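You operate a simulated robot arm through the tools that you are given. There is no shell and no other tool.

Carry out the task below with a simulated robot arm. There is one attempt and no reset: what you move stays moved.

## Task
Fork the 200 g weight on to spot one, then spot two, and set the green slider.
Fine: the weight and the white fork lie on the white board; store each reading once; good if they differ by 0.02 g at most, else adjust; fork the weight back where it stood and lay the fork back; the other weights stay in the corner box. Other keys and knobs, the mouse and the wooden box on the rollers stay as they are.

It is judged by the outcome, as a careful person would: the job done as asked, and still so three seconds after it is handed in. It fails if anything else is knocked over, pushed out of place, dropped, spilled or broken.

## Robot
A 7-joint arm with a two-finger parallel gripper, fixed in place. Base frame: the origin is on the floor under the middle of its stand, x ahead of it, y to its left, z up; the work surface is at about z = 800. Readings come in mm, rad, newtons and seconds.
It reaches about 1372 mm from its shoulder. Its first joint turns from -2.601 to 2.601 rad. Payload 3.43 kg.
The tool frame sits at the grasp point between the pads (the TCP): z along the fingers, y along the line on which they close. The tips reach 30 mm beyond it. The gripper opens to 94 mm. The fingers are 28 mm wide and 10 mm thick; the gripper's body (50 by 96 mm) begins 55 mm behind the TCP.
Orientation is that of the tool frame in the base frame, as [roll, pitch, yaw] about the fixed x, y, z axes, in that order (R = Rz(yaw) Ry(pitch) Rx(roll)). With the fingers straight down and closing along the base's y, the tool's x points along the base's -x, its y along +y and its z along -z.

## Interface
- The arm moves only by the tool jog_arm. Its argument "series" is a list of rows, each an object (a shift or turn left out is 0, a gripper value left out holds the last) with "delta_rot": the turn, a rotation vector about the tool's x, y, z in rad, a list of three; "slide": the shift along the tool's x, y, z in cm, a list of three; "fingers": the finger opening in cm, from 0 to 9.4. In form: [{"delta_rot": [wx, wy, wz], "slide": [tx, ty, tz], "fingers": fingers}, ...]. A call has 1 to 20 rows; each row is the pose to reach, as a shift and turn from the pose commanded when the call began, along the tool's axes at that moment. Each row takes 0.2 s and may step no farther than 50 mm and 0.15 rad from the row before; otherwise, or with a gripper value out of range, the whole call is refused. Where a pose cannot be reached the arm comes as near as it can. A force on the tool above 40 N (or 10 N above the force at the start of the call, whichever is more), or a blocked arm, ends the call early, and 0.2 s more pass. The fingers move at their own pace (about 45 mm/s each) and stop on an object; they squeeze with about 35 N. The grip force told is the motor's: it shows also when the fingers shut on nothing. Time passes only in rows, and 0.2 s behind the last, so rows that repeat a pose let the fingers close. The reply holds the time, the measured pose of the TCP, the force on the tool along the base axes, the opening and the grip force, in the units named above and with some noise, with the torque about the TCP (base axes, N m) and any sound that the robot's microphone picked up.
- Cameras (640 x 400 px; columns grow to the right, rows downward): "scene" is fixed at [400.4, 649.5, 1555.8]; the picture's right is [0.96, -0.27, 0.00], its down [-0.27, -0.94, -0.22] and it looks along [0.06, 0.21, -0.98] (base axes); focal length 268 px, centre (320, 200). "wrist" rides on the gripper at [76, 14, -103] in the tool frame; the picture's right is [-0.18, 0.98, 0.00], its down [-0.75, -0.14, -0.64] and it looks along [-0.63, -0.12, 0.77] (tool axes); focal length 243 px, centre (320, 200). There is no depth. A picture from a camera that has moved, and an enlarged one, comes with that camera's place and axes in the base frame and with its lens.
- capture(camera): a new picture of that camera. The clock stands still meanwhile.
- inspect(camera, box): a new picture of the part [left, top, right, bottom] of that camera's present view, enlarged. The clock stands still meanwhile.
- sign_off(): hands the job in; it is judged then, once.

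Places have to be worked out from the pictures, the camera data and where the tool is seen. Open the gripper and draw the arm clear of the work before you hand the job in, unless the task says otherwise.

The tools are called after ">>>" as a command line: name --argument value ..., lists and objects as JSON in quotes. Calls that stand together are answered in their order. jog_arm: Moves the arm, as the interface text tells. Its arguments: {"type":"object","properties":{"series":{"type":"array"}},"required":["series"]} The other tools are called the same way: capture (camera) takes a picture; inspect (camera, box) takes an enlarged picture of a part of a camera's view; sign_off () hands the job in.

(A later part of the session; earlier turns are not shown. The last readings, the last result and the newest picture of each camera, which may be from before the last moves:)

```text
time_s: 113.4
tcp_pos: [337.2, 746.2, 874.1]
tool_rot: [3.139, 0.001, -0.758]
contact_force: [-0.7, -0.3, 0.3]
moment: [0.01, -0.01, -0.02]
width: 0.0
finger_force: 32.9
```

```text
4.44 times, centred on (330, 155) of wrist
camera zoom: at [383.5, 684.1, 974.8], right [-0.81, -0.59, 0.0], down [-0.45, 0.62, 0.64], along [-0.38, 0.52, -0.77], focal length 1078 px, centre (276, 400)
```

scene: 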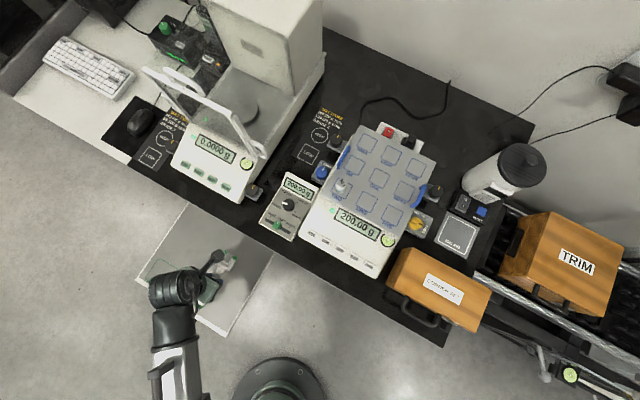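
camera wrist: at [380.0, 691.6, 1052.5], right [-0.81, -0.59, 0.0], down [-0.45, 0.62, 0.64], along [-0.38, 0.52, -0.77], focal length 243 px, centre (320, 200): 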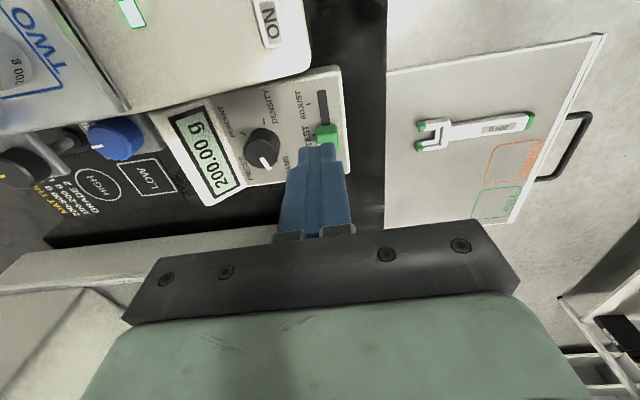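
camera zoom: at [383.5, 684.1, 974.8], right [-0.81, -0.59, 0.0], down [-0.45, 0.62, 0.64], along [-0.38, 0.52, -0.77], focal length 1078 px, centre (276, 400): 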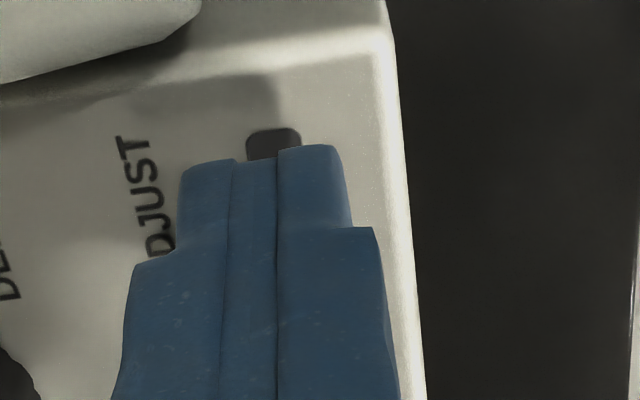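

The gap to the knob is ~9 mm. I push slowly along the slot toward GOOD, first 33 mm in all.

>>> jog_arm --series '[{"slide": [-0.5, 0.08, 0], "fingers": 0}, {"slide": [-0.9, 0.1, 0], "fingers": 0}, {"slide": [-1.3, 0.1, 0], "fingers": 0}, {"slide": [-1.7, 0.1, 0], "fingers": 0}, {"slide": [-2.1, 0.1, 0], "fingers": 0}, {"slide": [-2.5, 0.1, 0], "fingers": 0}, {"slide": [-2.9, 0.1, 0], "fingers": 0}, {"slide": [-3.3, 0.1, 0], "fingers": 0}]'

>>> inspect --camera "scene" --box '[250, 160, 350, 250]'

>>> inspect --camera "wrist" --box '[230, 60, 400, 200]'

```text
time_s: 115.2
tcp_pos: [312.9, 768.3, 873.3]
tool_rot: [3.139, 0.002, -0.758]
contact_force: [1.7, 0.3, 0.1]
moment: [0.0, 0.01, -0.02]
width: 0.4
finger_force: 33.3
```

```text
4.44 times, centred on (300, 205) of scene
camera zoom: at [400.4, 649.5, 1555.8], right [0.96, -0.27, 0.0], down [-0.27, -0.94, -0.22], along [0.06, 0.21, -0.98], focal length 1190 px, centre (409, 178)
```

zoom: 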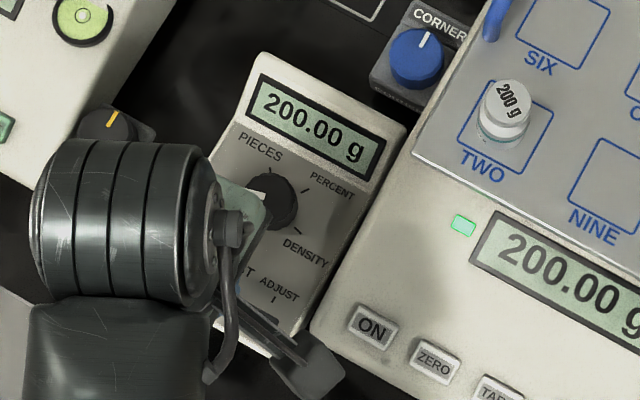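

```text
2.86 times, centred on (315, 130) of wrist
camera zoom: at [358.7, 706.2, 974.9], right [-0.81, -0.59, 0.0], down [-0.45, 0.62, 0.64], along [-0.38, 0.52, -0.77], focal length 693 px, centre (334, 400)
```

zoom: 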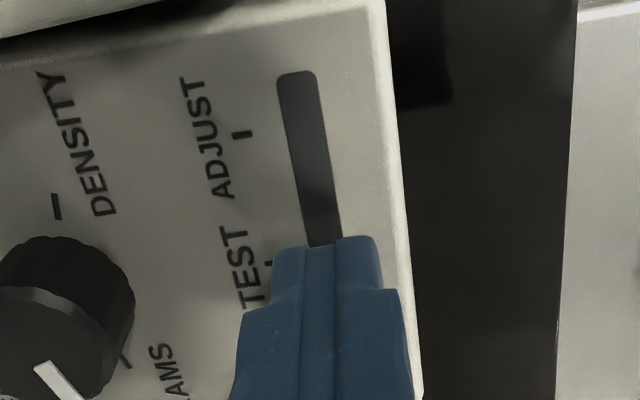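

The tips have travelled into the knob's old place, so it moved along. I push 4.5 mm more in small steps, feeling for a stop.

>>> jog_arm --series '[{"slide": [-0.15, 0, 0], "fingers": 0}, {"slide": [-0.3, 0, 0], "fingers": 0}, {"slide": [-0.45, 0, 0], "fingers": 0}]'

```text
time_s: 116.0
tcp_pos: [309.7, 771.2, 873.0]
tool_rot: [3.14, 0.001, -0.758]
contact_force: [0.4, -1.2, -0.6]
moment: [0.01, -0.03, 0.01]
width: 0.0
finger_force: 32.6
```

Little resistance. I back off and rise to see where the knob stands.

>>> jog_arm --series '[{"slide": [0.5, 0, 0], "fingers": 0}, {"slide": [1.5, 0, 0], "fingers": 0}, {"slide": [1.5, 0, -2], "fingers": 0}, {"slide": [1.5, 0, -6], "fingers": 0}, {"slide": [4, 0, -9], "fingers": 0}, {"slide": [8, 0, -10], "fingers": 0}, {"slide": [12, 0, -10], "fingers": 0}, {"slide": [12, 0, -10], "fingers": 0}]'

>>> inspect --camera "scene" --box '[255, 165, 335, 245]'

>>> capture --camera "wrist"

```text
time_s: 117.8
tcp_pos: [397.9, 688.5, 973.0]
tool_rot: [3.14, 0.002, -0.759]
contact_force: [-0.4, -0.5, -0.2]
moment: [-0.02, 0.02, 0.02]
width: 0.0
finger_force: 32.7
```

```text
5.00 times, centred on (295, 205) of scene
camera zoom: at [400.4, 649.5, 1555.8], right [0.96, -0.27, 0.0], down [-0.27, -0.94, -0.22], along [0.06, 0.21, -0.98], focal length 1339 px, centre (445, 175)
```

zoom: 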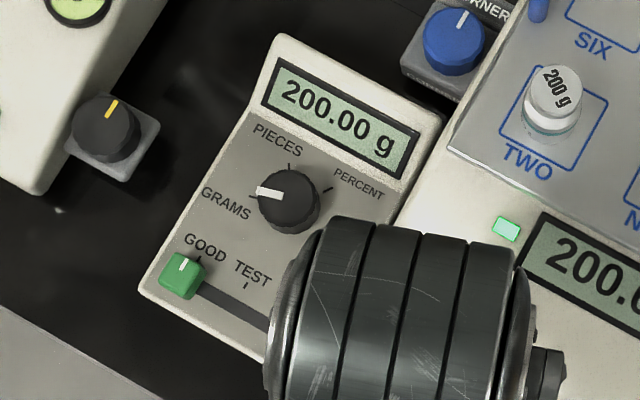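

```text
taken
camera wrist: at [443.2, 626.1, 1074.6], right [-0.81, -0.59, 0.0], down [-0.45, 0.62, 0.64], along [-0.38, 0.52, -0.77], focal length 243 px, centre (320, 200)
```

wrist: 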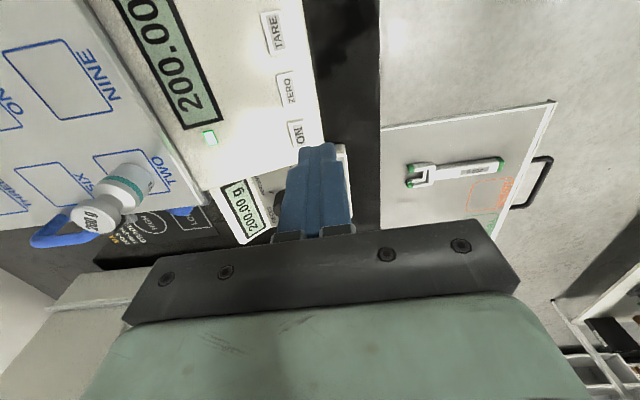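

The green slider now stands at GOOD. I zoom to verify its mark against the tick.

>>> inspect --camera "scene" --box '[280, 208, 320, 236]'

```text
14.29 times, centred on (300, 222) of scene
camera zoom: at [400.4, 649.5, 1555.8], right [0.96, -0.27, 0.0], down [-0.27, -0.94, -0.22], along [0.06, 0.21, -0.98], focal length 3825 px, centre (606, -114)
```

zoom: 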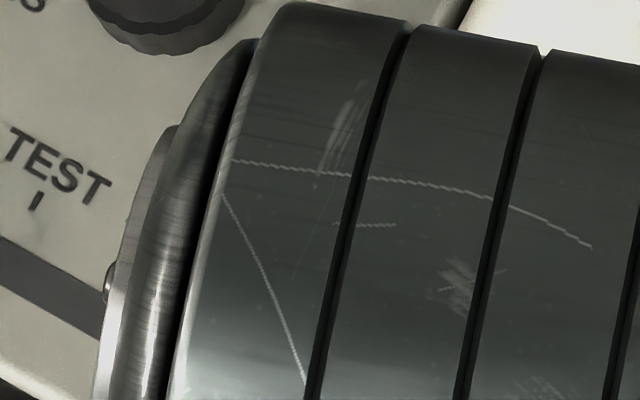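

That crop missed it; I take the one a bit further left.

>>> inspect --camera "scene" --box '[272, 205, 312, 233]'

>>> inspect --camera "scene" --box '[325, 165, 365, 195]'

```text
14.29 times, centred on (292, 219) of scene
camera zoom: at [400.4, 649.5, 1555.8], right [0.96, -0.27, 0.0], down [-0.27, -0.94, -0.22], along [0.06, 0.21, -0.98], focal length 3825 px, centre (720, -71)
```

zoom: 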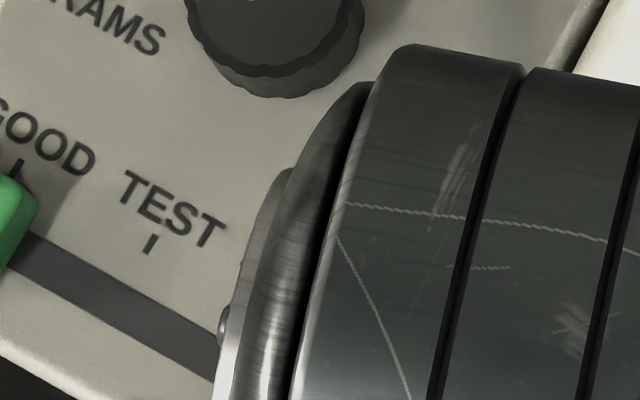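

```text
13.33 times, centred on (345, 180) of scene
camera zoom: at [400.4, 649.5, 1555.8], right [0.96, -0.27, 0.0], down [-0.27, -0.94, -0.22], along [0.06, 0.21, -0.98], focal length 3570 px, centre (-13, 467)
```

zoom: 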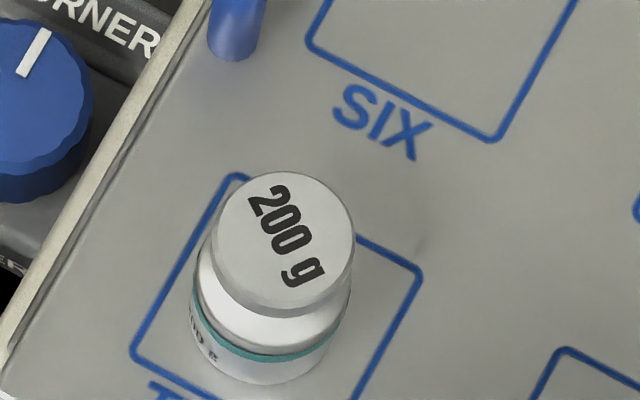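

The slider matches GOOD's tick. Next I return to the fork, opening the fingers above it.

>>> jog_arm --series '[{"slide": [-1.9, 1.97, 0], "delta_rot": [0, 0, -0.141], "fingers": 0}, {"slide": [-3.8, 3.93, 0], "delta_rot": [0, 0, -0.282], "fingers": 0}, {"slide": [-5.7, 5.9, 0], "delta_rot": [0, 0, -0.422], "fingers": 0}, {"slide": [-7.7, 7.87, 0], "delta_rot": [0, 0, -0.563], "fingers": 0}, {"slide": [-9.6, 9.83, 0], "delta_rot": [0, 0, -0.704], "fingers": 0}, {"slide": [-11.5, 11.8, 0], "delta_rot": [0, 0, -0.845], "fingers": 0}, {"slide": [-13.4, 13.76, 0], "delta_rot": [0, 0, -0.986], "fingers": 0}, {"slide": [-15.3, 15.73, 0], "delta_rot": [0, 0, -1.127], "fingers": 2}, {"slide": [-17.2, 17.7, 0], "delta_rot": [0, 0, -1.267], "fingers": 4.6}, {"slide": [-19.1, 19.66, 0], "delta_rot": [0, 0, -1.408], "fingers": 4.6}, {"slide": [-21.05, 21.63, 1], "delta_rot": [0, 0, -1.549], "fingers": 4.6}, {"slide": [-21.05, 21.63, 5], "delta_rot": [0, 0, -1.549], "fingers": 4.6}, {"slide": [-21.05, 21.63, 9.5], "delta_rot": [0, 0, -1.549], "fingers": 4.6}, {"slide": [-21.05, 21.63, 14], "delta_rot": [0, 0, -1.549], "fingers": 4.6}, {"slide": [-21.05, 21.63, 18.2], "delta_rot": [0, 0, -1.549], "fingers": 4.6}, {"slide": [-21.05, 21.63, 18.2], "delta_rot": [0, 0, -1.549], "fingers": 4.6}]'

>>> inspect --camera "wrist" --box '[240, 60, 410, 210]'

>>> inspect --camera "scene" --box '[255, 165, 335, 245]'

```text
time_s: 121.2
tcp_pos: [94.2, 678.9, 791.1]
tool_rot: [-3.14, 0.001, 0.787]
contact_force: [0.0, 0.5, -0.8]
moment: [-0.01, -0.02, -0.01]
width: 46.3
finger_force: 0.1
```

```text
2.67 times, centred on (325, 135) of wrist
camera zoom: at [158.4, 723.0, 892.9], right [0.57, -0.82, 0.0], down [-0.63, -0.44, 0.64], along [-0.53, -0.36, -0.77], focal length 647 px, centre (307, 373)
```

zoom: 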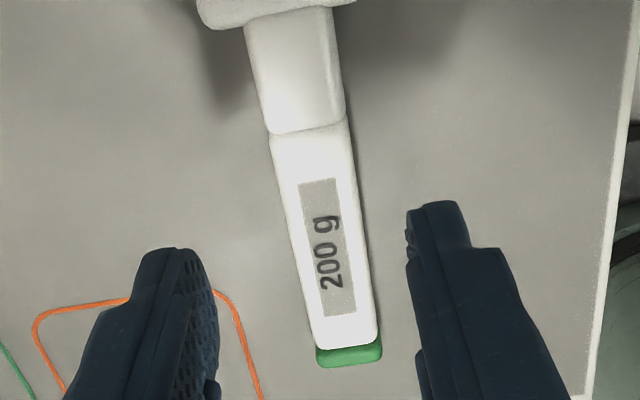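

```text
5.00 times, centred on (295, 205) of scene
camera zoom: at [400.4, 649.5, 1555.8], right [0.96, -0.27, 0.0], down [-0.27, -0.94, -0.22], along [0.06, 0.21, -0.98], focal length 1339 px, centre (445, 175)
```

zoom: 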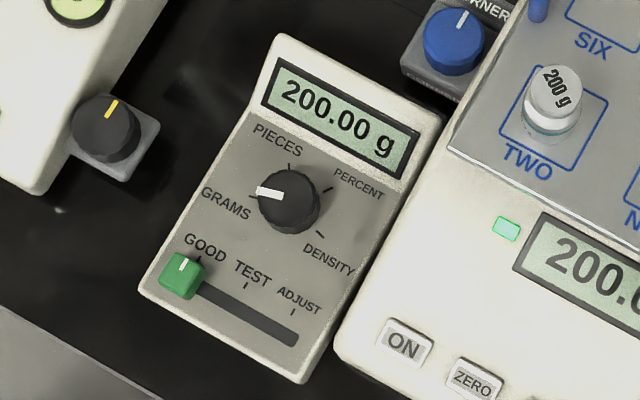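

The fork lies 2.3 mm to +y, parallel to the tool. I shift onto it, descend to z ≈ 720.4 and grip.

>>> jog_arm --series '[{"slide": [0, 0.23, 1.5], "fingers": 4.6}, {"slide": [0, 0.23, 3.5], "fingers": 4.6}, {"slide": [0, 0.23, 5.5], "fingers": 4.6}, {"slide": [0, 0.23, 6.6], "fingers": 4.6}, {"slide": [0, 0.23, 7.05], "fingers": 4.6}, {"slide": [0, 0.23, 7.05], "fingers": 3.2}, {"slide": [0, 0.23, 7.05], "fingers": 1.5}, {"slide": [0, 0.23, 7.05], "fingers": 1.5}, {"slide": [0, 0.23, 7.05], "fingers": 1.5}]'

>>> inspect --camera "wrist" --box '[210, 0, 370, 120]'

```text
time_s: 123.2
tcp_pos: [95.6, 676.3, 720.1]
tool_rot: [-3.14, 0.001, 0.789]
contact_force: [0.5, -0.9, 1.3]
moment: [0.01, 0.0, 0.01]
width: 23.3
finger_force: 34.9
```

```text
3.33 times, centred on (290, 60) of wrist
camera zoom: at [160.6, 720.0, 822.9], right [0.57, -0.82, 0.0], down [-0.63, -0.44, 0.64], along [-0.53, -0.36, -0.77], focal length 809 px, centre (420, 667)
```

zoom: 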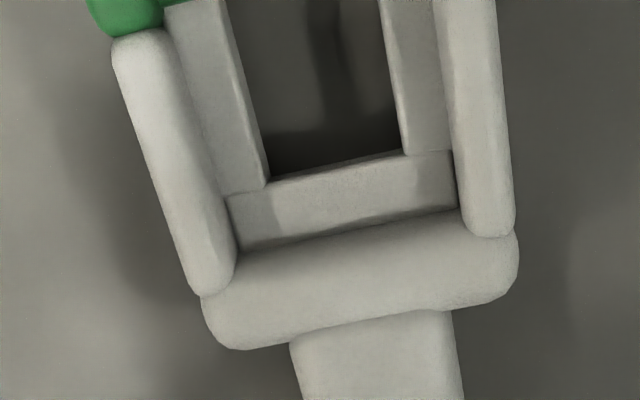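

Grip is good (ledge back at x≈60.6, centre y≈−0.2). I lift and carry the fork to hover above the weight on TWO.

>>> jog_arm --series '[{"slide": [0, 0, -0.5], "fingers": 1.5}, {"slide": [0, 0, -2], "fingers": 1.5}, {"slide": [0, 0, -5], "fingers": 1.5}, {"slide": [0, 0, -9.5], "fingers": 1.5}, {"slide": [0, 0, -14], "fingers": 1.5}, {"slide": [0, 0, -18.5], "fingers": 1.5}, {"slide": [0, 0, -23], "fingers": 1.5}, {"slide": [0, 0, -27.5], "fingers": 1.5}, {"slide": [0, 0, -32], "fingers": 1.5}, {"slide": [1.5, 0.73, -35.5], "delta_rot": [0, 0, 0.03], "fingers": 1.5}, {"slide": [4.5, 2.19, -36], "delta_rot": [0, 0, 0.087], "fingers": 1.5}, {"slide": [8.3, 4.04, -36], "delta_rot": [0, 0, 0.16], "fingers": 1.5}, {"slide": [12.2, 5.94, -36], "delta_rot": [0, 0, 0.236], "fingers": 1.5}, {"slide": [16.1, 7.83, -36], "delta_rot": [0, 0, 0.311], "fingers": 1.5}, {"slide": [20.0, 9.73, -36], "delta_rot": [0, 0, 0.386], "fingers": 1.5}, {"slide": [23.9, 11.63, -36], "delta_rot": [0, 0, 0.462], "fingers": 1.5}, {"slide": [27.8, 13.52, -36], "delta_rot": [0, 0, 0.537], "fingers": 1.5}, {"slide": [30.8, 14.98, -36], "delta_rot": [0, 0, 0.595], "fingers": 1.5}, {"slide": [31.84, 15.49, -36], "delta_rot": [0, 0, 0.615], "fingers": 1.5}, {"slide": [31.84, 15.49, -36], "delta_rot": [0, 0, 0.615], "fingers": 1.5}]'

>>> inspect --camera "wrist" --box '[200, 0, 400, 110]'

>>> capture --camera "scene"

```text
time_s: 127.4
tcp_pos: [430.7, 793.3, 1080.3]
tool_rot: [-3.141, 0.005, 0.171]
contact_force: [0.5, 0.4, -1.0]
moment: [-0.04, 0.01, 0.0]
width: 23.1
finger_force: 34.8
```

```text
3.20 times, centred on (300, 55) of wrist
camera zoom: at [510.1, 792.3, 1181.5], right [-0.01, -1.0, 0.0], down [-0.76, 0.01, 0.64], along [-0.64, 0.01, -0.76], focal length 776 px, centre (384, 664)
```

zoom: 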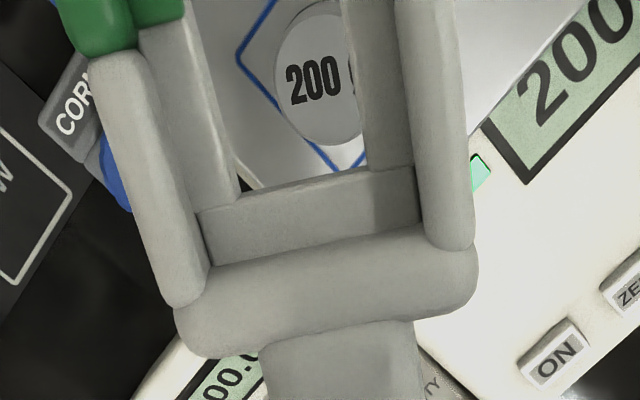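

```text
taken
```

scene: 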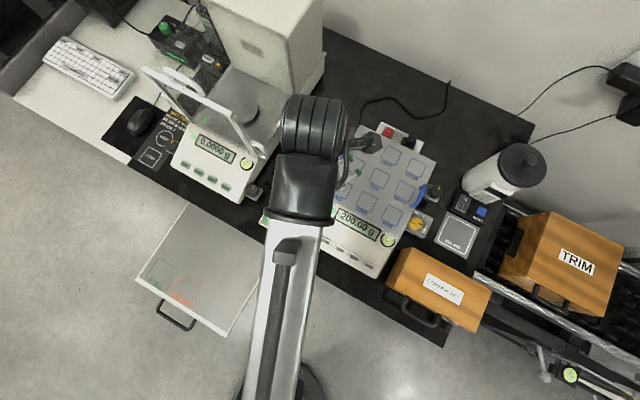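

By comparison with the earlier hover, the weight is at about tool (66.8, −0.1): well aligned. I back off 43 mm and descend to the insertion height.

>>> jog_arm --series '[{"slide": [-2.0, 0, 0], "fingers": 1.5}, {"slide": [-4.3, 0, 0], "fingers": 1.5}, {"slide": [-4.3, 0, 2], "fingers": 1.5}, {"slide": [-4.3, 0, 5.5], "fingers": 1.5}, {"slide": [-4.3, 0, 8.5], "fingers": 1.5}, {"slide": [-4.3, 0, 10.4], "fingers": 1.5}, {"slide": [-4.3, 0, 11.05], "fingers": 1.5}, {"slide": [-4.3, 0, 11.05], "fingers": 1.5}]'

>>> inspect --camera "scene" --box '[300, 140, 370, 200]'

>>> capture --camera "wrist"

```text
time_s: 129.2
tcp_pos: [389.0, 784.7, 969.3]
tool_rot: [-3.141, 0.004, 0.173]
contact_force: [0.7, -0.6, -1.0]
moment: [0.01, 0.04, -0.04]
width: 23.4
finger_force: 35.3
```

```text
6.67 times, centred on (335, 170) of scene
camera zoom: at [400.4, 649.5, 1555.8], right [0.96, -0.27, 0.0], down [-0.27, -0.94, -0.22], along [0.06, 0.21, -0.98], focal length 1785 px, centre (220, 400)
```

zoom: 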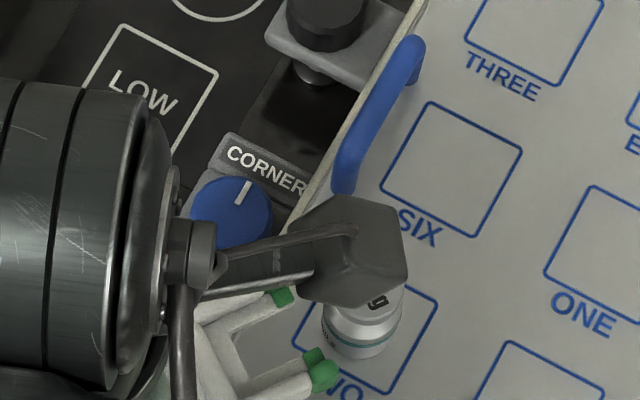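

```text
taken
camera wrist: at [466.7, 785.0, 1071.5], right [-0.01, -1.0, 0.0], down [-0.76, 0.01, 0.64], along [-0.64, 0.01, -0.76], focal length 243 px, centre (320, 200)
```

wrist: 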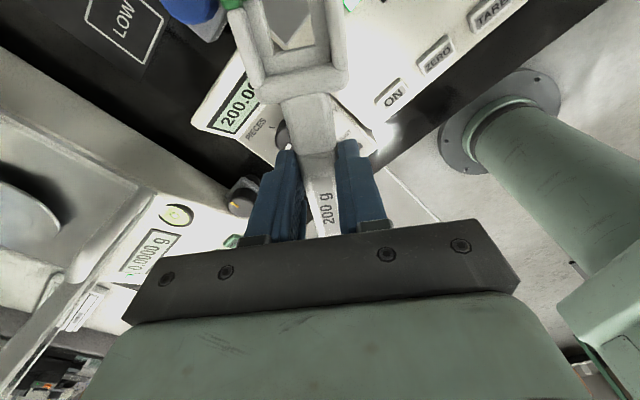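

Prongs are aligned in front of the weight. I advance 22 mm slowly and look.

>>> jog_arm --series '[{"slide": [0.6, 0, 0], "fingers": 1.5}, {"slide": [1.2, 0, 0], "fingers": 1.5}, {"slide": [1.7, 0, 0], "fingers": 1.5}, {"slide": [2.2, 0, 0], "fingers": 1.5}, {"slide": [2.2, 0, 0], "fingers": 1.5}]'

>>> inspect --camera "wrist" --box '[225, 0, 345, 75]'

>>> inspect --camera "scene" --box '[300, 140, 370, 200]'

```text
time_s: 130.4
tcp_pos: [411.1, 789.6, 969.3]
tool_rot: [3.141, 0.004, 0.175]
contact_force: [-1.2, 0.3, -1.1]
moment: [0.0, 0.01, -0.01]
width: 23.5
finger_force: 34.8
```

```text
5.33 times, centred on (285, 38) of wrist
camera zoom: at [488.4, 788.5, 1071.6], right [-0.01, -1.0, 0.0], down [-0.76, 0.01, 0.64], along [-0.64, 0.01, -0.76], focal length 1294 px, centre (507, 1067)
```

zoom: 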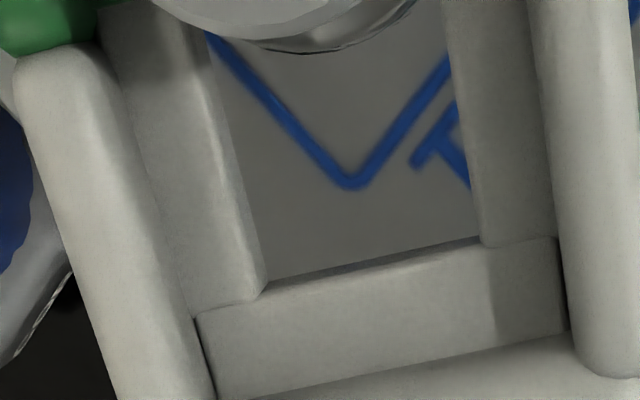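

```text
6.67 times, centred on (335, 170) of scene
camera zoom: at [400.4, 649.5, 1555.8], right [0.96, -0.27, 0.0], down [-0.27, -0.94, -0.22], along [0.06, 0.21, -0.98], focal length 1785 px, centre (220, 400)
```

zoom: 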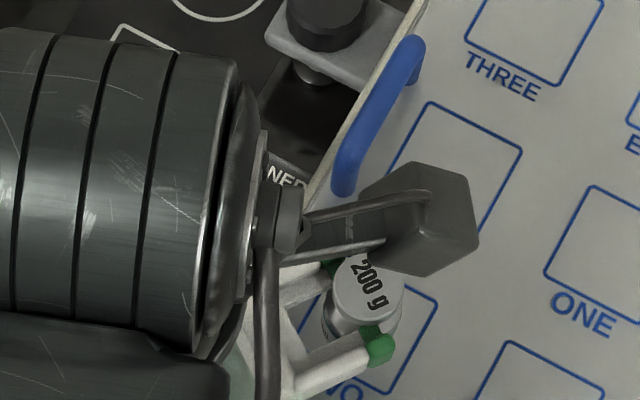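

I zoom in on the knob's edge to read the lateral alignment before going further.

>>> inspect --camera "wrist" --box '[245, 0, 325, 40]'

>>> inspect --camera "scene" --box '[330, 165, 370, 200]'

```text
8.00 times, centred on (285, 20) of wrist
camera zoom: at [488.4, 788.5, 1071.6], right [-0.01, -1.0, 0.0], down [-0.76, 0.01, 0.64], along [-0.64, 0.01, -0.76], focal length 1941 px, centre (600, 1640)
```

zoom: 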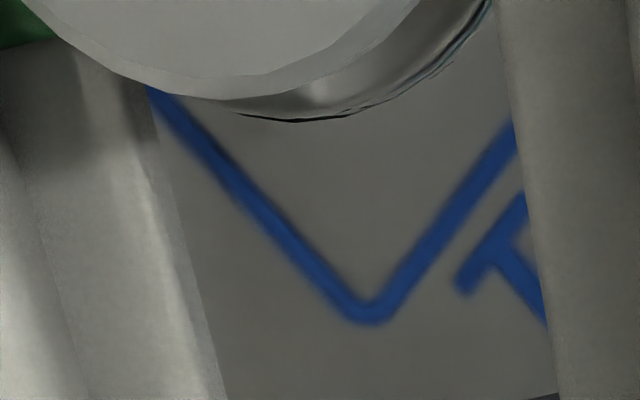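

```text
11.43 times, centred on (350, 182) of scene
camera zoom: at [400.4, 649.5, 1555.8], right [0.96, -0.27, 0.0], down [-0.27, -0.94, -0.22], along [0.06, 0.21, -0.98], focal length 3060 px, centre (-23, 400)
```

zoom: 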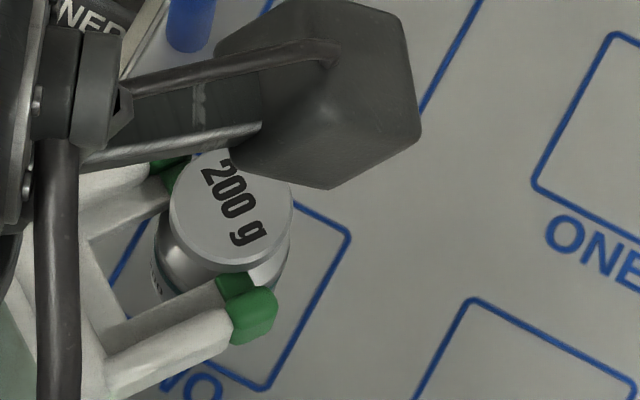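

The knob looks ~0.5 mm toward −y of the fork's centre. I nudge −0.5 mm and advance 11 mm, then measure again.

>>> jog_arm --series '[{"slide": [0.1, -0.05, 0], "fingers": 1.5}, {"slide": [0.5, -0.05, 0], "fingers": 1.5}, {"slide": [0.8, -0.05, 0], "fingers": 1.5}, {"slide": [1.1, -0.05, 0], "fingers": 1.5}, {"slide": [1.1, -0.05, 0], "fingers": 1.5}]'

>>> inspect --camera "wrist" --box '[225, 0, 345, 75]'

>>> inspect --camera "scene" --box '[330, 165, 370, 200]'

```text
time_s: 131.6
tcp_pos: [422.2, 792.1, 970.3]
tool_rot: [3.14, 0.002, 0.176]
contact_force: [-0.1, -0.8, -1.2]
moment: [-0.03, 0.01, 0.01]
width: 23.6
finger_force: 35.0
```

```text
5.33 times, centred on (285, 38) of wrist
camera zoom: at [499.2, 790.8, 1071.5], right [-0.01, -1.0, 0.0], down [-0.76, 0.01, 0.64], along [-0.64, 0.01, -0.76], focal length 1294 px, centre (507, 1067)
```

zoom: 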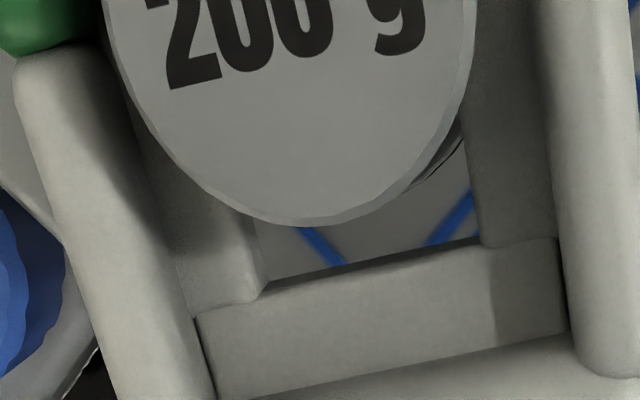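

```text
11.43 times, centred on (350, 182) of scene
camera zoom: at [400.4, 649.5, 1555.8], right [0.96, -0.27, 0.0], down [-0.27, -0.94, -0.22], along [0.06, 0.21, -0.98], focal length 3060 px, centre (-23, 400)
```

zoom: 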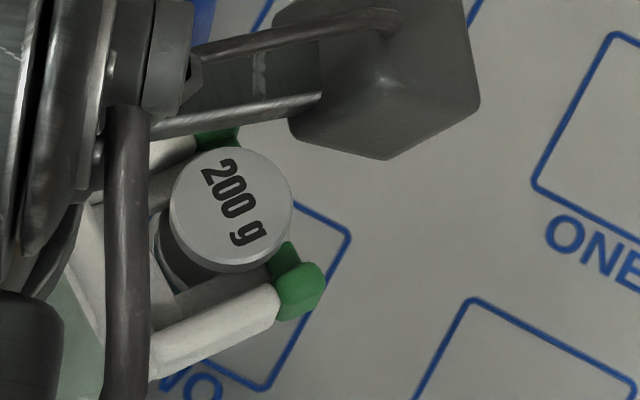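

Still ~0.5 mm toward −y, weight unmoved. I nudge −0.35 mm and advance the last 8.1 mm.

>>> jog_arm --series '[{"slide": [0, -0.035, 0], "fingers": 1.5}, {"slide": [0.3, -0.035, 0], "fingers": 1.5}, {"slide": [0.6, -0.035, 0], "fingers": 1.5}, {"slide": [0.81, -0.035, 0], "fingers": 1.5}, {"slide": [0.81, -0.035, 0], "fingers": 1.5}]'

>>> inspect --camera "wrist" --box '[200, 0, 400, 110]'

>>> inspect --camera "scene" --box '[330, 165, 370, 200]'

```text
time_s: 132.8
tcp_pos: [429.6, 791.9, 969.6]
tool_rot: [-3.141, 0.004, 0.175]
contact_force: [-0.3, 0.4, -0.6]
moment: [0.0, 0.0, 0.0]
width: 23.3
finger_force: 34.8
```

```text
3.20 times, centred on (300, 55) of wrist
camera zoom: at [506.9, 792.3, 1071.2], right [-0.01, -1.0, 0.0], down [-0.76, 0.01, 0.64], along [-0.64, 0.01, -0.76], focal length 776 px, centre (384, 664)
```

zoom: 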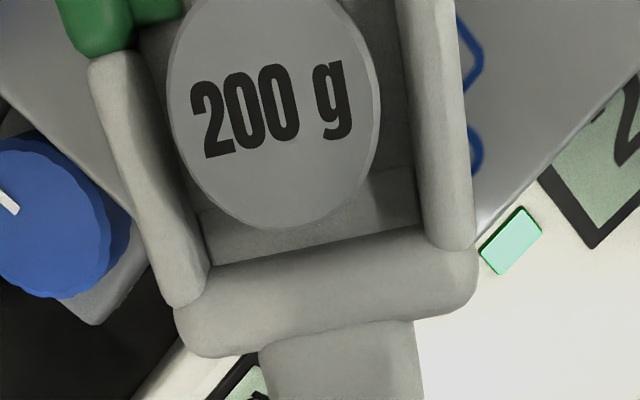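

```text
11.43 times, centred on (350, 182) of scene
camera zoom: at [400.4, 649.5, 1555.8], right [0.96, -0.27, 0.0], down [-0.27, -0.94, -0.22], along [0.06, 0.21, -0.98], focal length 3060 px, centre (-23, 400)
```

zoom: 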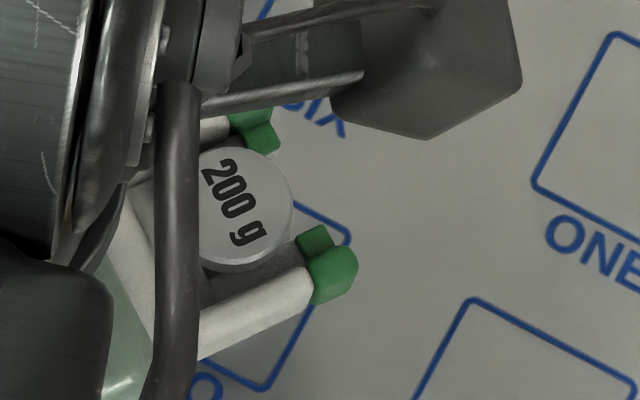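

Seated and centred. I go 0.8 mm deeper, then lift slowly and check.

>>> jog_arm --series '[{"slide": [0.08, 0, 0], "fingers": 1.5}, {"slide": [0.08, 0, -0.2], "fingers": 1.5}, {"slide": [0.08, 0, -0.4], "fingers": 1.5}, {"slide": [0.08, 0, -0.6], "fingers": 1.5}, {"slide": [0.08, 0, -0.9], "fingers": 1.5}, {"slide": [0.08, 0, -1.2], "fingers": 1.5}, {"slide": [0.08, 0, -1.5], "fingers": 1.5}, {"slide": [0.08, 0, -1.5], "fingers": 1.5}]'

>>> inspect --camera "wrist" --box '[200, 0, 400, 110]'

>>> inspect --camera "scene" --box '[330, 165, 370, 200]'

```text
time_s: 134.6
tcp_pos: [430.0, 794.5, 984.5]
tool_rot: [-3.14, 0.004, 0.175]
contact_force: [0.0, 0.1, -1.9]
moment: [-0.04, 0.16, -0.02]
width: 23.4
finger_force: 34.7
```

```text
3.20 times, centred on (300, 55) of wrist
camera zoom: at [507.7, 792.7, 1086.0], right [-0.01, -1.0, 0.0], down [-0.76, 0.01, 0.64], along [-0.64, 0.01, -0.76], focal length 776 px, centre (384, 664)
```

zoom: 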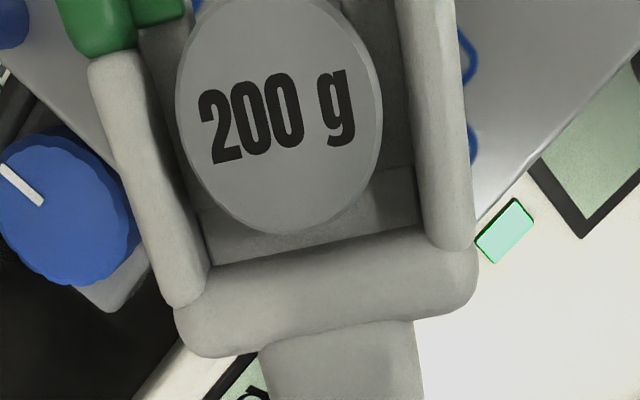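

```text
11.43 times, centred on (350, 182) of scene
camera zoom: at [400.4, 649.5, 1555.8], right [0.96, -0.27, 0.0], down [-0.27, -0.94, -0.22], along [0.06, 0.21, -0.98], focal length 3060 px, centre (-23, 400)
```

zoom: 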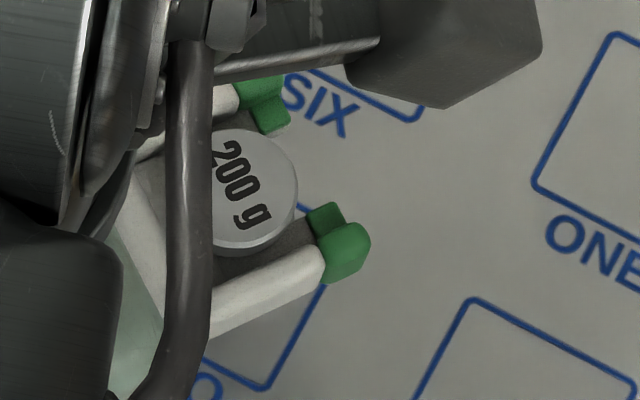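

The weight hangs level again. I raise it, then carry it back across to above its original place on the board.

>>> jog_arm --series '[{"slide": [0, 0, -0.6], "fingers": 1.5}, {"slide": [0, 0, -1.8], "fingers": 1.5}, {"slide": [0, 0, -3.5], "fingers": 1.5}, {"slide": [0, 0, -4.9], "fingers": 1.5}, {"slide": [0, 0, -5.6], "fingers": 1.5}, {"slide": [0, 0, -5.6], "fingers": 1.5}]'

>>> jog_arm --series '[{"slide": [-0.58, -0.02, 0], "delta_rot": [0, 0, -0.007], "fingers": 1.5}, {"slide": [-1.94, -0.08, 0], "delta_rot": [0, 0, -0.024], "fingers": 1.5}, {"slide": [-4.13, -0.16, 0], "delta_rot": [0, 0, -0.052], "fingers": 1.5}, {"slide": [-7.04, -0.28, 0], "delta_rot": [0, 0, -0.089], "fingers": 1.5}, {"slide": [-10.4, -0.42, 0], "delta_rot": [0, 0, -0.132], "fingers": 1.5}, {"slide": [-13.8, -0.55, 0], "delta_rot": [0, 0, -0.174], "fingers": 1.5}, {"slide": [-17.2, -0.69, 0], "delta_rot": [0, 0, -0.217], "fingers": 1.5}, {"slide": [-20.6, -0.82, 0], "delta_rot": [0, 0, -0.26], "fingers": 1.5}, {"slide": [-24.0, -0.96, 0], "delta_rot": [0, 0, -0.303], "fingers": 1.5}, {"slide": [-27.4, -1.1, 0], "delta_rot": [0, 0, -0.346], "fingers": 1.5}, {"slide": [-30.8, -1.23, 0], "delta_rot": [0, 0, -0.389], "fingers": 1.5}, {"slide": [-34.2, -1.37, 0], "delta_rot": [0, 0, -0.431], "fingers": 1.5}, {"slide": [-37.6, -1.5, 0], "delta_rot": [0, 0, -0.474], "fingers": 1.5}, {"slide": [-41.0, -1.64, 0], "delta_rot": [0, 0, -0.517], "fingers": 1.5}, {"slide": [-44.0, -1.76, 0], "delta_rot": [0, 0, -0.554], "fingers": 1.5}, {"slide": [-46.1, -1.84, 0], "delta_rot": [0, 0, -0.581], "fingers": 1.5}, {"slide": [-47.8, -1.91, 0], "delta_rot": [0, 0, -0.603], "fingers": 1.5}, {"slide": [-48.57, -1.94, 0], "delta_rot": [0, 0, -0.612], "fingers": 1.5}, {"slide": [-48.57, -1.94, 0], "delta_rot": [0, 0, -0.612], "fingers": 1.5}]'

>>> capture --camera "scene"

>>> inspect --camera "wrist" --box '[200, 0, 400, 110]'

```text
time_s: 136.0
tcp_pos: [429.3, 794.0, 1041.5]
tool_rot: [3.141, 0.003, 0.174]
contact_force: [0.5, 0.0, -2.8]
moment: [-0.03, 0.17, 0.01]
width: 23.6
finger_force: 35.4
```

```text
time_s: 140.0
tcp_pos: [-51.7, 728.7, 1042.7]
tool_rot: [-3.139, 0.003, 0.786]
contact_force: [0.3, 0.0, -1.9]
moment: [-0.11, 0.09, -0.01]
width: 23.3
finger_force: 35.0
```

```text
taken
```

scene: 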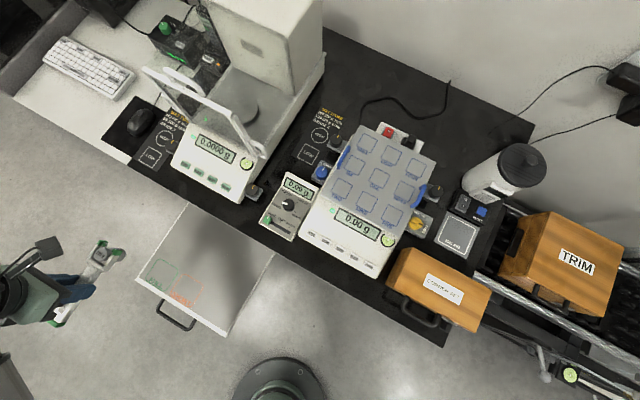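

```text
3.20 times, centred on (300, 55) of wrist
camera zoom: at [11.7, 772.3, 1143.8], right [0.57, -0.82, 0.0], down [-0.63, -0.43, 0.64], along [-0.53, -0.36, -0.77], focal length 776 px, centre (384, 664)
```

zoom: 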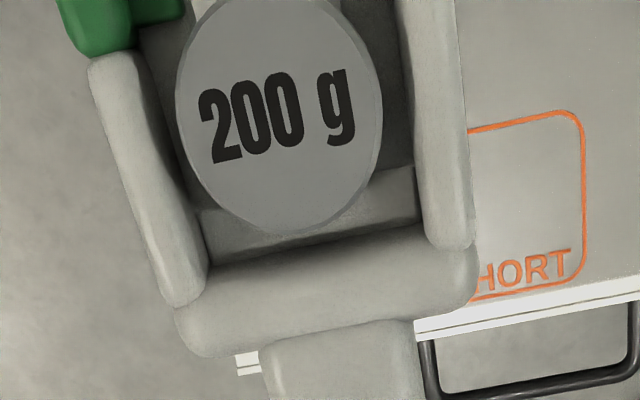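

Above the board the weight is steady and the displays show 0.00 g. I lower it smoothly to about 13 mm above the board.

>>> jog_arm --series '[{"slide": [0, 0, 0.5], "fingers": 1.5}, {"slide": [0, 0, 1.5], "fingers": 1.5}, {"slide": [0, 0, 3], "fingers": 1.5}, {"slide": [0, 0, 5], "fingers": 1.5}, {"slide": [0, 0, 7.3], "fingers": 1.5}, {"slide": [0, 0, 9.8], "fingers": 1.5}, {"slide": [0, 0, 12.3], "fingers": 1.5}, {"slide": [0, 0, 14.8], "fingers": 1.5}, {"slide": [0, 0, 17.3], "fingers": 1.5}, {"slide": [0, 0, 19.8], "fingers": 1.5}, {"slide": [0, 0, 22.2], "fingers": 1.5}, {"slide": [0, 0, 24.4], "fingers": 1.5}, {"slide": [0, 0, 26.2], "fingers": 1.5}, {"slide": [0, 0, 27.3], "fingers": 1.5}, {"slide": [0, 0, 27.7], "fingers": 1.5}, {"slide": [0, 0, 27.7], "fingers": 1.5}]'

>>> inspect --camera "scene" --box '[172, 246, 192, 260]'

>>> capture --camera "scene"

```text
time_s: 143.4
tcp_pos: [-53.2, 728.5, 764.1]
tool_rot: [-3.14, 0.001, 0.787]
contact_force: [-0.4, 0.0, -3.4]
moment: [-0.1, 0.08, -0.01]
width: 23.3
finger_force: 34.6
```

```text
16.00 times, centred on (182, 253) of scene
camera zoom: at [400.4, 649.5, 1555.8], right [0.96, -0.27, 0.0], down [-0.27, -0.94, -0.22], along [0.06, 0.21, -0.98], focal length 4284 px, centre (2528, -648)
```

zoom: 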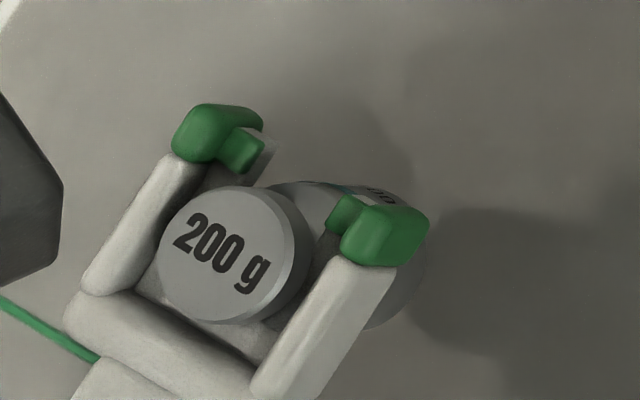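

```text
taken
```

scene: 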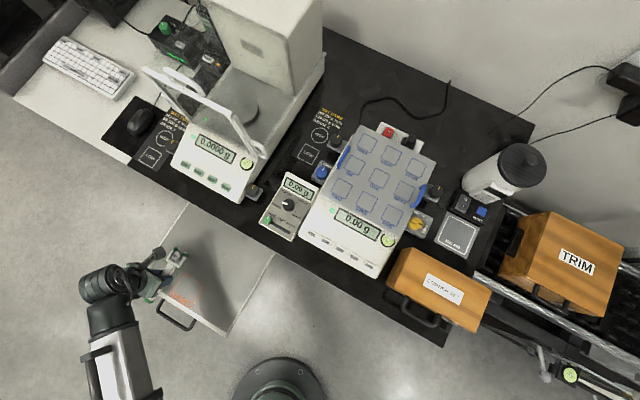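

Projected down, the weight will land within 1 mm of where it stood. I lower it gently to the release height.

>>> jog_arm --series '[{"slide": [0, 0, 0.4], "fingers": 1.5}, {"slide": [0, 0, 0.8], "fingers": 1.5}, {"slide": [0, 0, 1.05], "fingers": 1.5}, {"slide": [0, 0, 1.15], "fingers": 1.5}, {"slide": [0, 0, 1.25], "fingers": 1.5}, {"slide": [0, 0, 1.35], "fingers": 1.5}, {"slide": [0, 0, 1.45], "fingers": 1.5}, {"slide": [0, 0, 1.55], "fingers": 1.5}, {"slide": [0, 0, 1.55], "fingers": 1.5}]'

>>> inspect --camera "scene" --box '[172, 246, 192, 260]'

>>> inspect --camera "wrist" --box '[250, 0, 330, 90]'

```text
time_s: 145.4
tcp_pos: [-51.7, 728.2, 750.2]
tool_rot: [-3.141, 0.002, 0.788]
contact_force: [0.2, -0.4, -0.7]
moment: [-0.03, -0.02, 0.0]
width: 23.5
finger_force: 35.2
```

```text
16.00 times, centred on (182, 253) of scene
camera zoom: at [400.4, 649.5, 1555.8], right [0.96, -0.27, 0.0], down [-0.27, -0.94, -0.22], along [0.06, 0.21, -0.98], focal length 4284 px, centre (2528, -648)
```

zoom: 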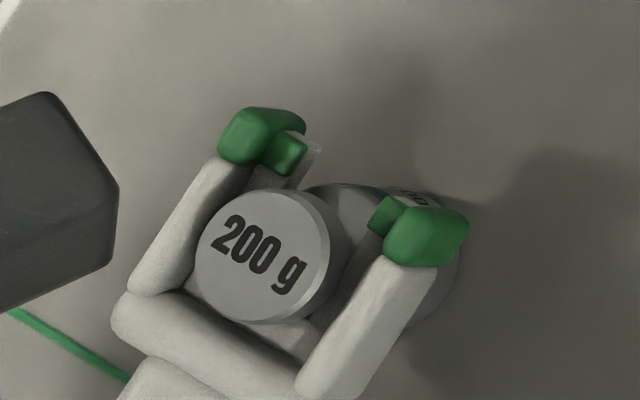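

```text
4.44 times, centred on (290, 45) of wrist
camera zoom: at [11.9, 772.5, 851.2], right [0.57, -0.82, 0.0], down [-0.63, -0.43, 0.64], along [-0.53, -0.36, -0.77], focal length 1078 px, centre (453, 889)
```

zoom: 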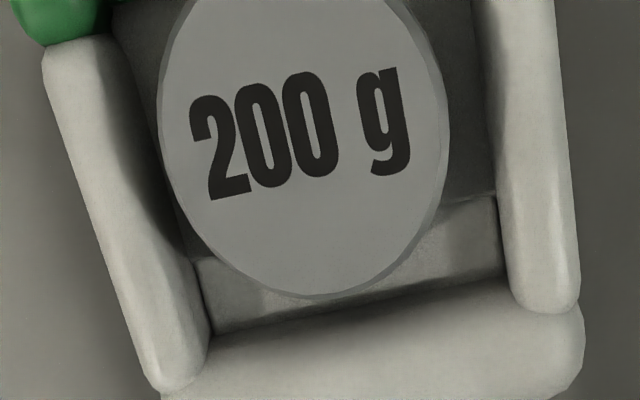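

It landed within half a millimetre of its original place, upright. I lower the fork 1.6 mm more for pad clearance and check.

>>> jog_arm --series '[{"slide": [0, 0, 0.08], "fingers": 1.5}, {"slide": [0, 0, 0.16], "fingers": 1.5}, {"slide": [0, 0, 0.16], "fingers": 1.5}]'

>>> inspect --camera "wrist" --box '[250, 0, 330, 90]'

>>> inspect --camera "scene" --box '[172, 246, 192, 260]'

```text
time_s: 146.2
tcp_pos: [-51.6, 727.3, 748.8]
tool_rot: [-3.139, 0.001, 0.786]
contact_force: [-1.5, -0.5, 4.0]
moment: [0.19, -0.14, 0.02]
width: 23.4
finger_force: 35.0
```

```text
4.44 times, centred on (290, 45) of wrist
camera zoom: at [11.8, 772.3, 850.0], right [0.57, -0.82, 0.0], down [-0.63, -0.43, 0.64], along [-0.53, -0.36, -0.77], focal length 1078 px, centre (453, 889)
```

zoom: 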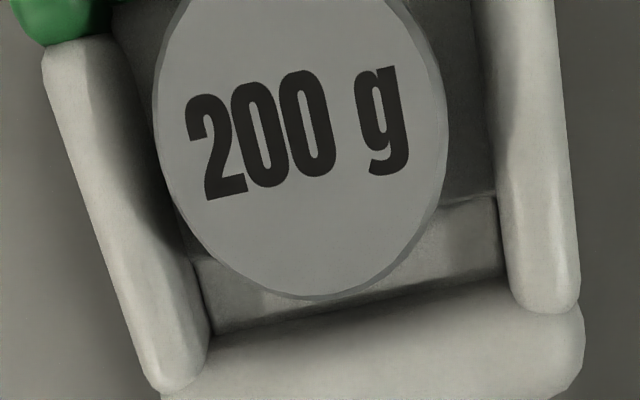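

```text
16.00 times, centred on (182, 253) of scene
camera zoom: at [400.4, 649.5, 1555.8], right [0.96, -0.27, 0.0], down [-0.27, -0.94, -0.22], along [0.06, 0.21, -0.98], focal length 4284 px, centre (2528, -648)
```

zoom: 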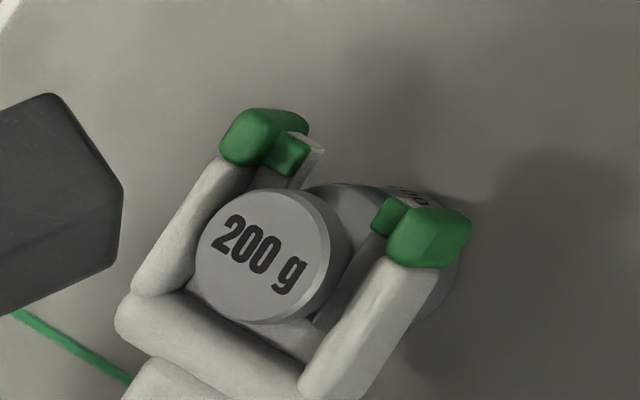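

The ledge's underside now just touches the weight's shoulder (4 N). I raise 0.6 mm to float free between knob and shoulder.

>>> jog_arm --series '[{"slide": [0, 0, -0.06], "fingers": 1.5}, {"slide": [0, 0, -0.06], "fingers": 1.5}]'

>>> inspect --camera "wrist" --box '[250, 0, 330, 90]'

```text
time_s: 146.8
tcp_pos: [-52.0, 727.0, 747.6]
tool_rot: [-3.139, 0.002, 0.785]
contact_force: [-0.1, -0.7, -0.2]
moment: [0.04, -0.01, 0.01]
width: 23.2
finger_force: 35.1
```

```text
4.44 times, centred on (290, 45) of wrist
camera zoom: at [11.9, 772.3, 850.3], right [0.57, -0.82, 0.0], down [-0.63, -0.43, 0.64], along [-0.53, -0.36, -0.77], focal length 1078 px, centre (453, 889)
```

zoom: 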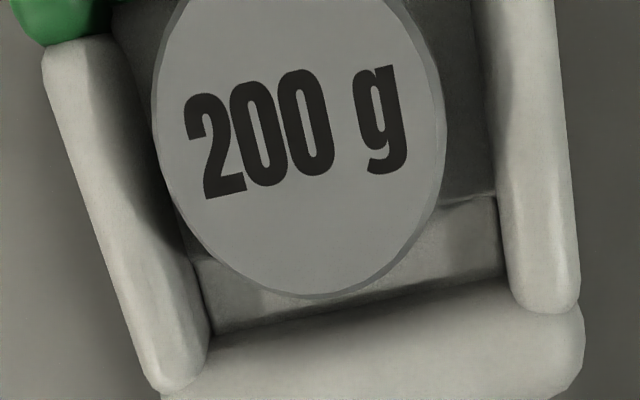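

Free now, gap ~3 mm. I nudge −0.4 mm sideways to centre and withdraw 20 mm, then look.

>>> jog_arm --series '[{"slide": [0, -0.04, 0], "fingers": 1.5}, {"slide": [-0.3, -0.04, 0], "fingers": 1.5}, {"slide": [-0.8, -0.04, 0], "fingers": 1.5}, {"slide": [-1.4, -0.04, 0], "fingers": 1.5}, {"slide": [-2.0, -0.04, 0], "fingers": 1.5}, {"slide": [-2.0, -0.04, 0], "fingers": 1.5}]'

>>> inspect --camera "scene" --box '[172, 246, 192, 260]'

>>> inspect --camera "wrist" --box '[200, 0, 400, 110]'

```text
time_s: 148.2
tcp_pos: [-66.4, 714.1, 748.7]
tool_rot: [-3.14, 0.0, 0.785]
contact_force: [-0.8, 0.9, -0.3]
moment: [-0.01, 0.0, 0.02]
width: 23.1
finger_force: 34.7
```

```text
16.00 times, centred on (182, 253) of scene
camera zoom: at [400.4, 649.5, 1555.8], right [0.96, -0.27, 0.0], down [-0.27, -0.94, -0.22], along [0.06, 0.21, -0.98], focal length 4284 px, centre (2528, -648)
```

zoom: 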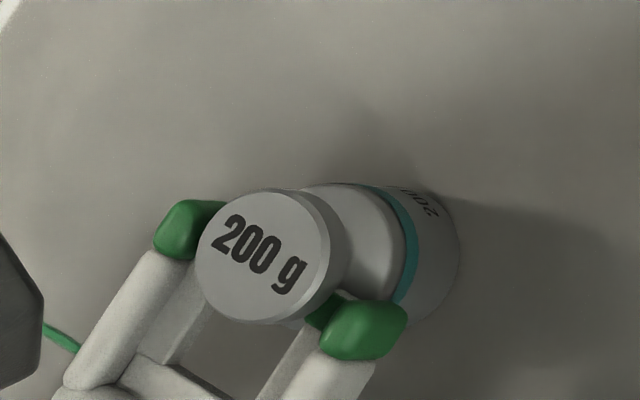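

```text
3.20 times, centred on (300, 55) of wrist
camera zoom: at [-2.8, 758.8, 850.3], right [0.57, -0.82, 0.0], down [-0.63, -0.43, 0.64], along [-0.53, -0.36, -0.77], focal length 776 px, centre (384, 664)
```

zoom: 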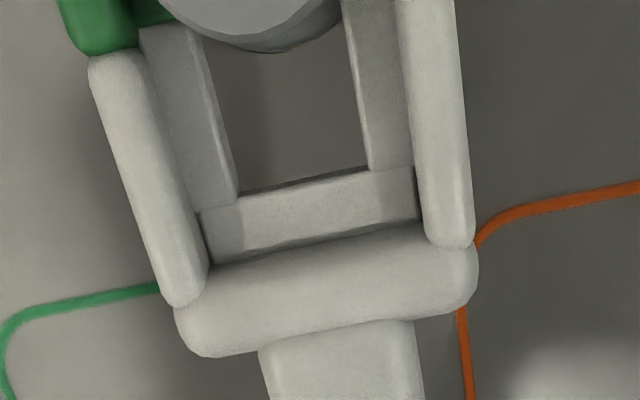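

The weight stays upright at its original spot. I withdraw the fork fully and raise it clear.

>>> jog_arm --series '[{"slide": [-0.8, 0, 0], "fingers": 1.5}, {"slide": [-1.8, 0, 0], "fingers": 1.5}, {"slide": [-3.0, 0, 0], "fingers": 1.5}, {"slide": [-4.2, 0, 0], "fingers": 1.5}, {"slide": [-4.5, 0, -1], "fingers": 1.5}, {"slide": [-4.5, 0, -4], "fingers": 1.5}, {"slide": [-4.5, 0, -8], "fingers": 1.5}, {"slide": [-4.5, 0, -12], "fingers": 1.5}, {"slide": [-4.5, 0, -14], "fingers": 1.5}, {"slide": [-4.5, 0, -14], "fingers": 1.5}]'

>>> inspect --camera "scene" --box '[172, 246, 192, 260]'

>>> capture --camera "scene"

```text
time_s: 150.4
tcp_pos: [-97.8, 682.8, 889.8]
tool_rot: [-3.14, 0.001, 0.785]
contact_force: [-0.1, 0.0, -1.1]
moment: [0.01, 0.02, 0.0]
width: 23.1
finger_force: 34.7
```

```text
16.00 times, centred on (182, 253) of scene
camera zoom: at [400.4, 649.5, 1555.8], right [0.96, -0.27, 0.0], down [-0.27, -0.94, -0.22], along [0.06, 0.21, -0.98], focal length 4284 px, centre (2528, -648)
```

zoom: 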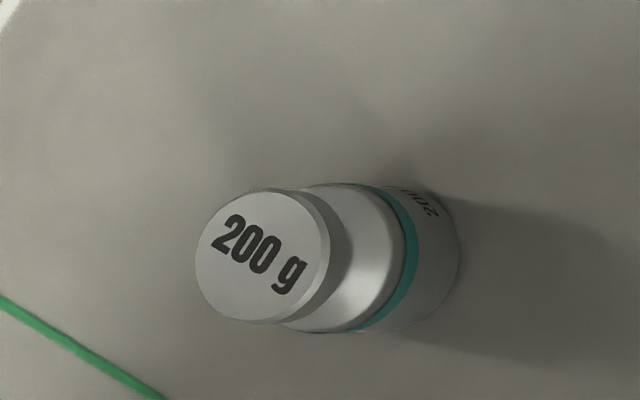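

```text
taken
```

scene: 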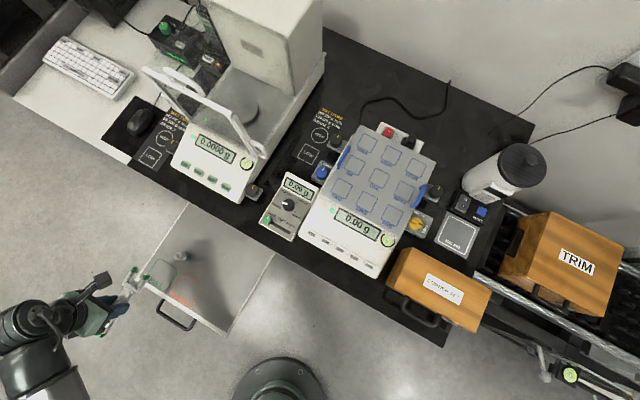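

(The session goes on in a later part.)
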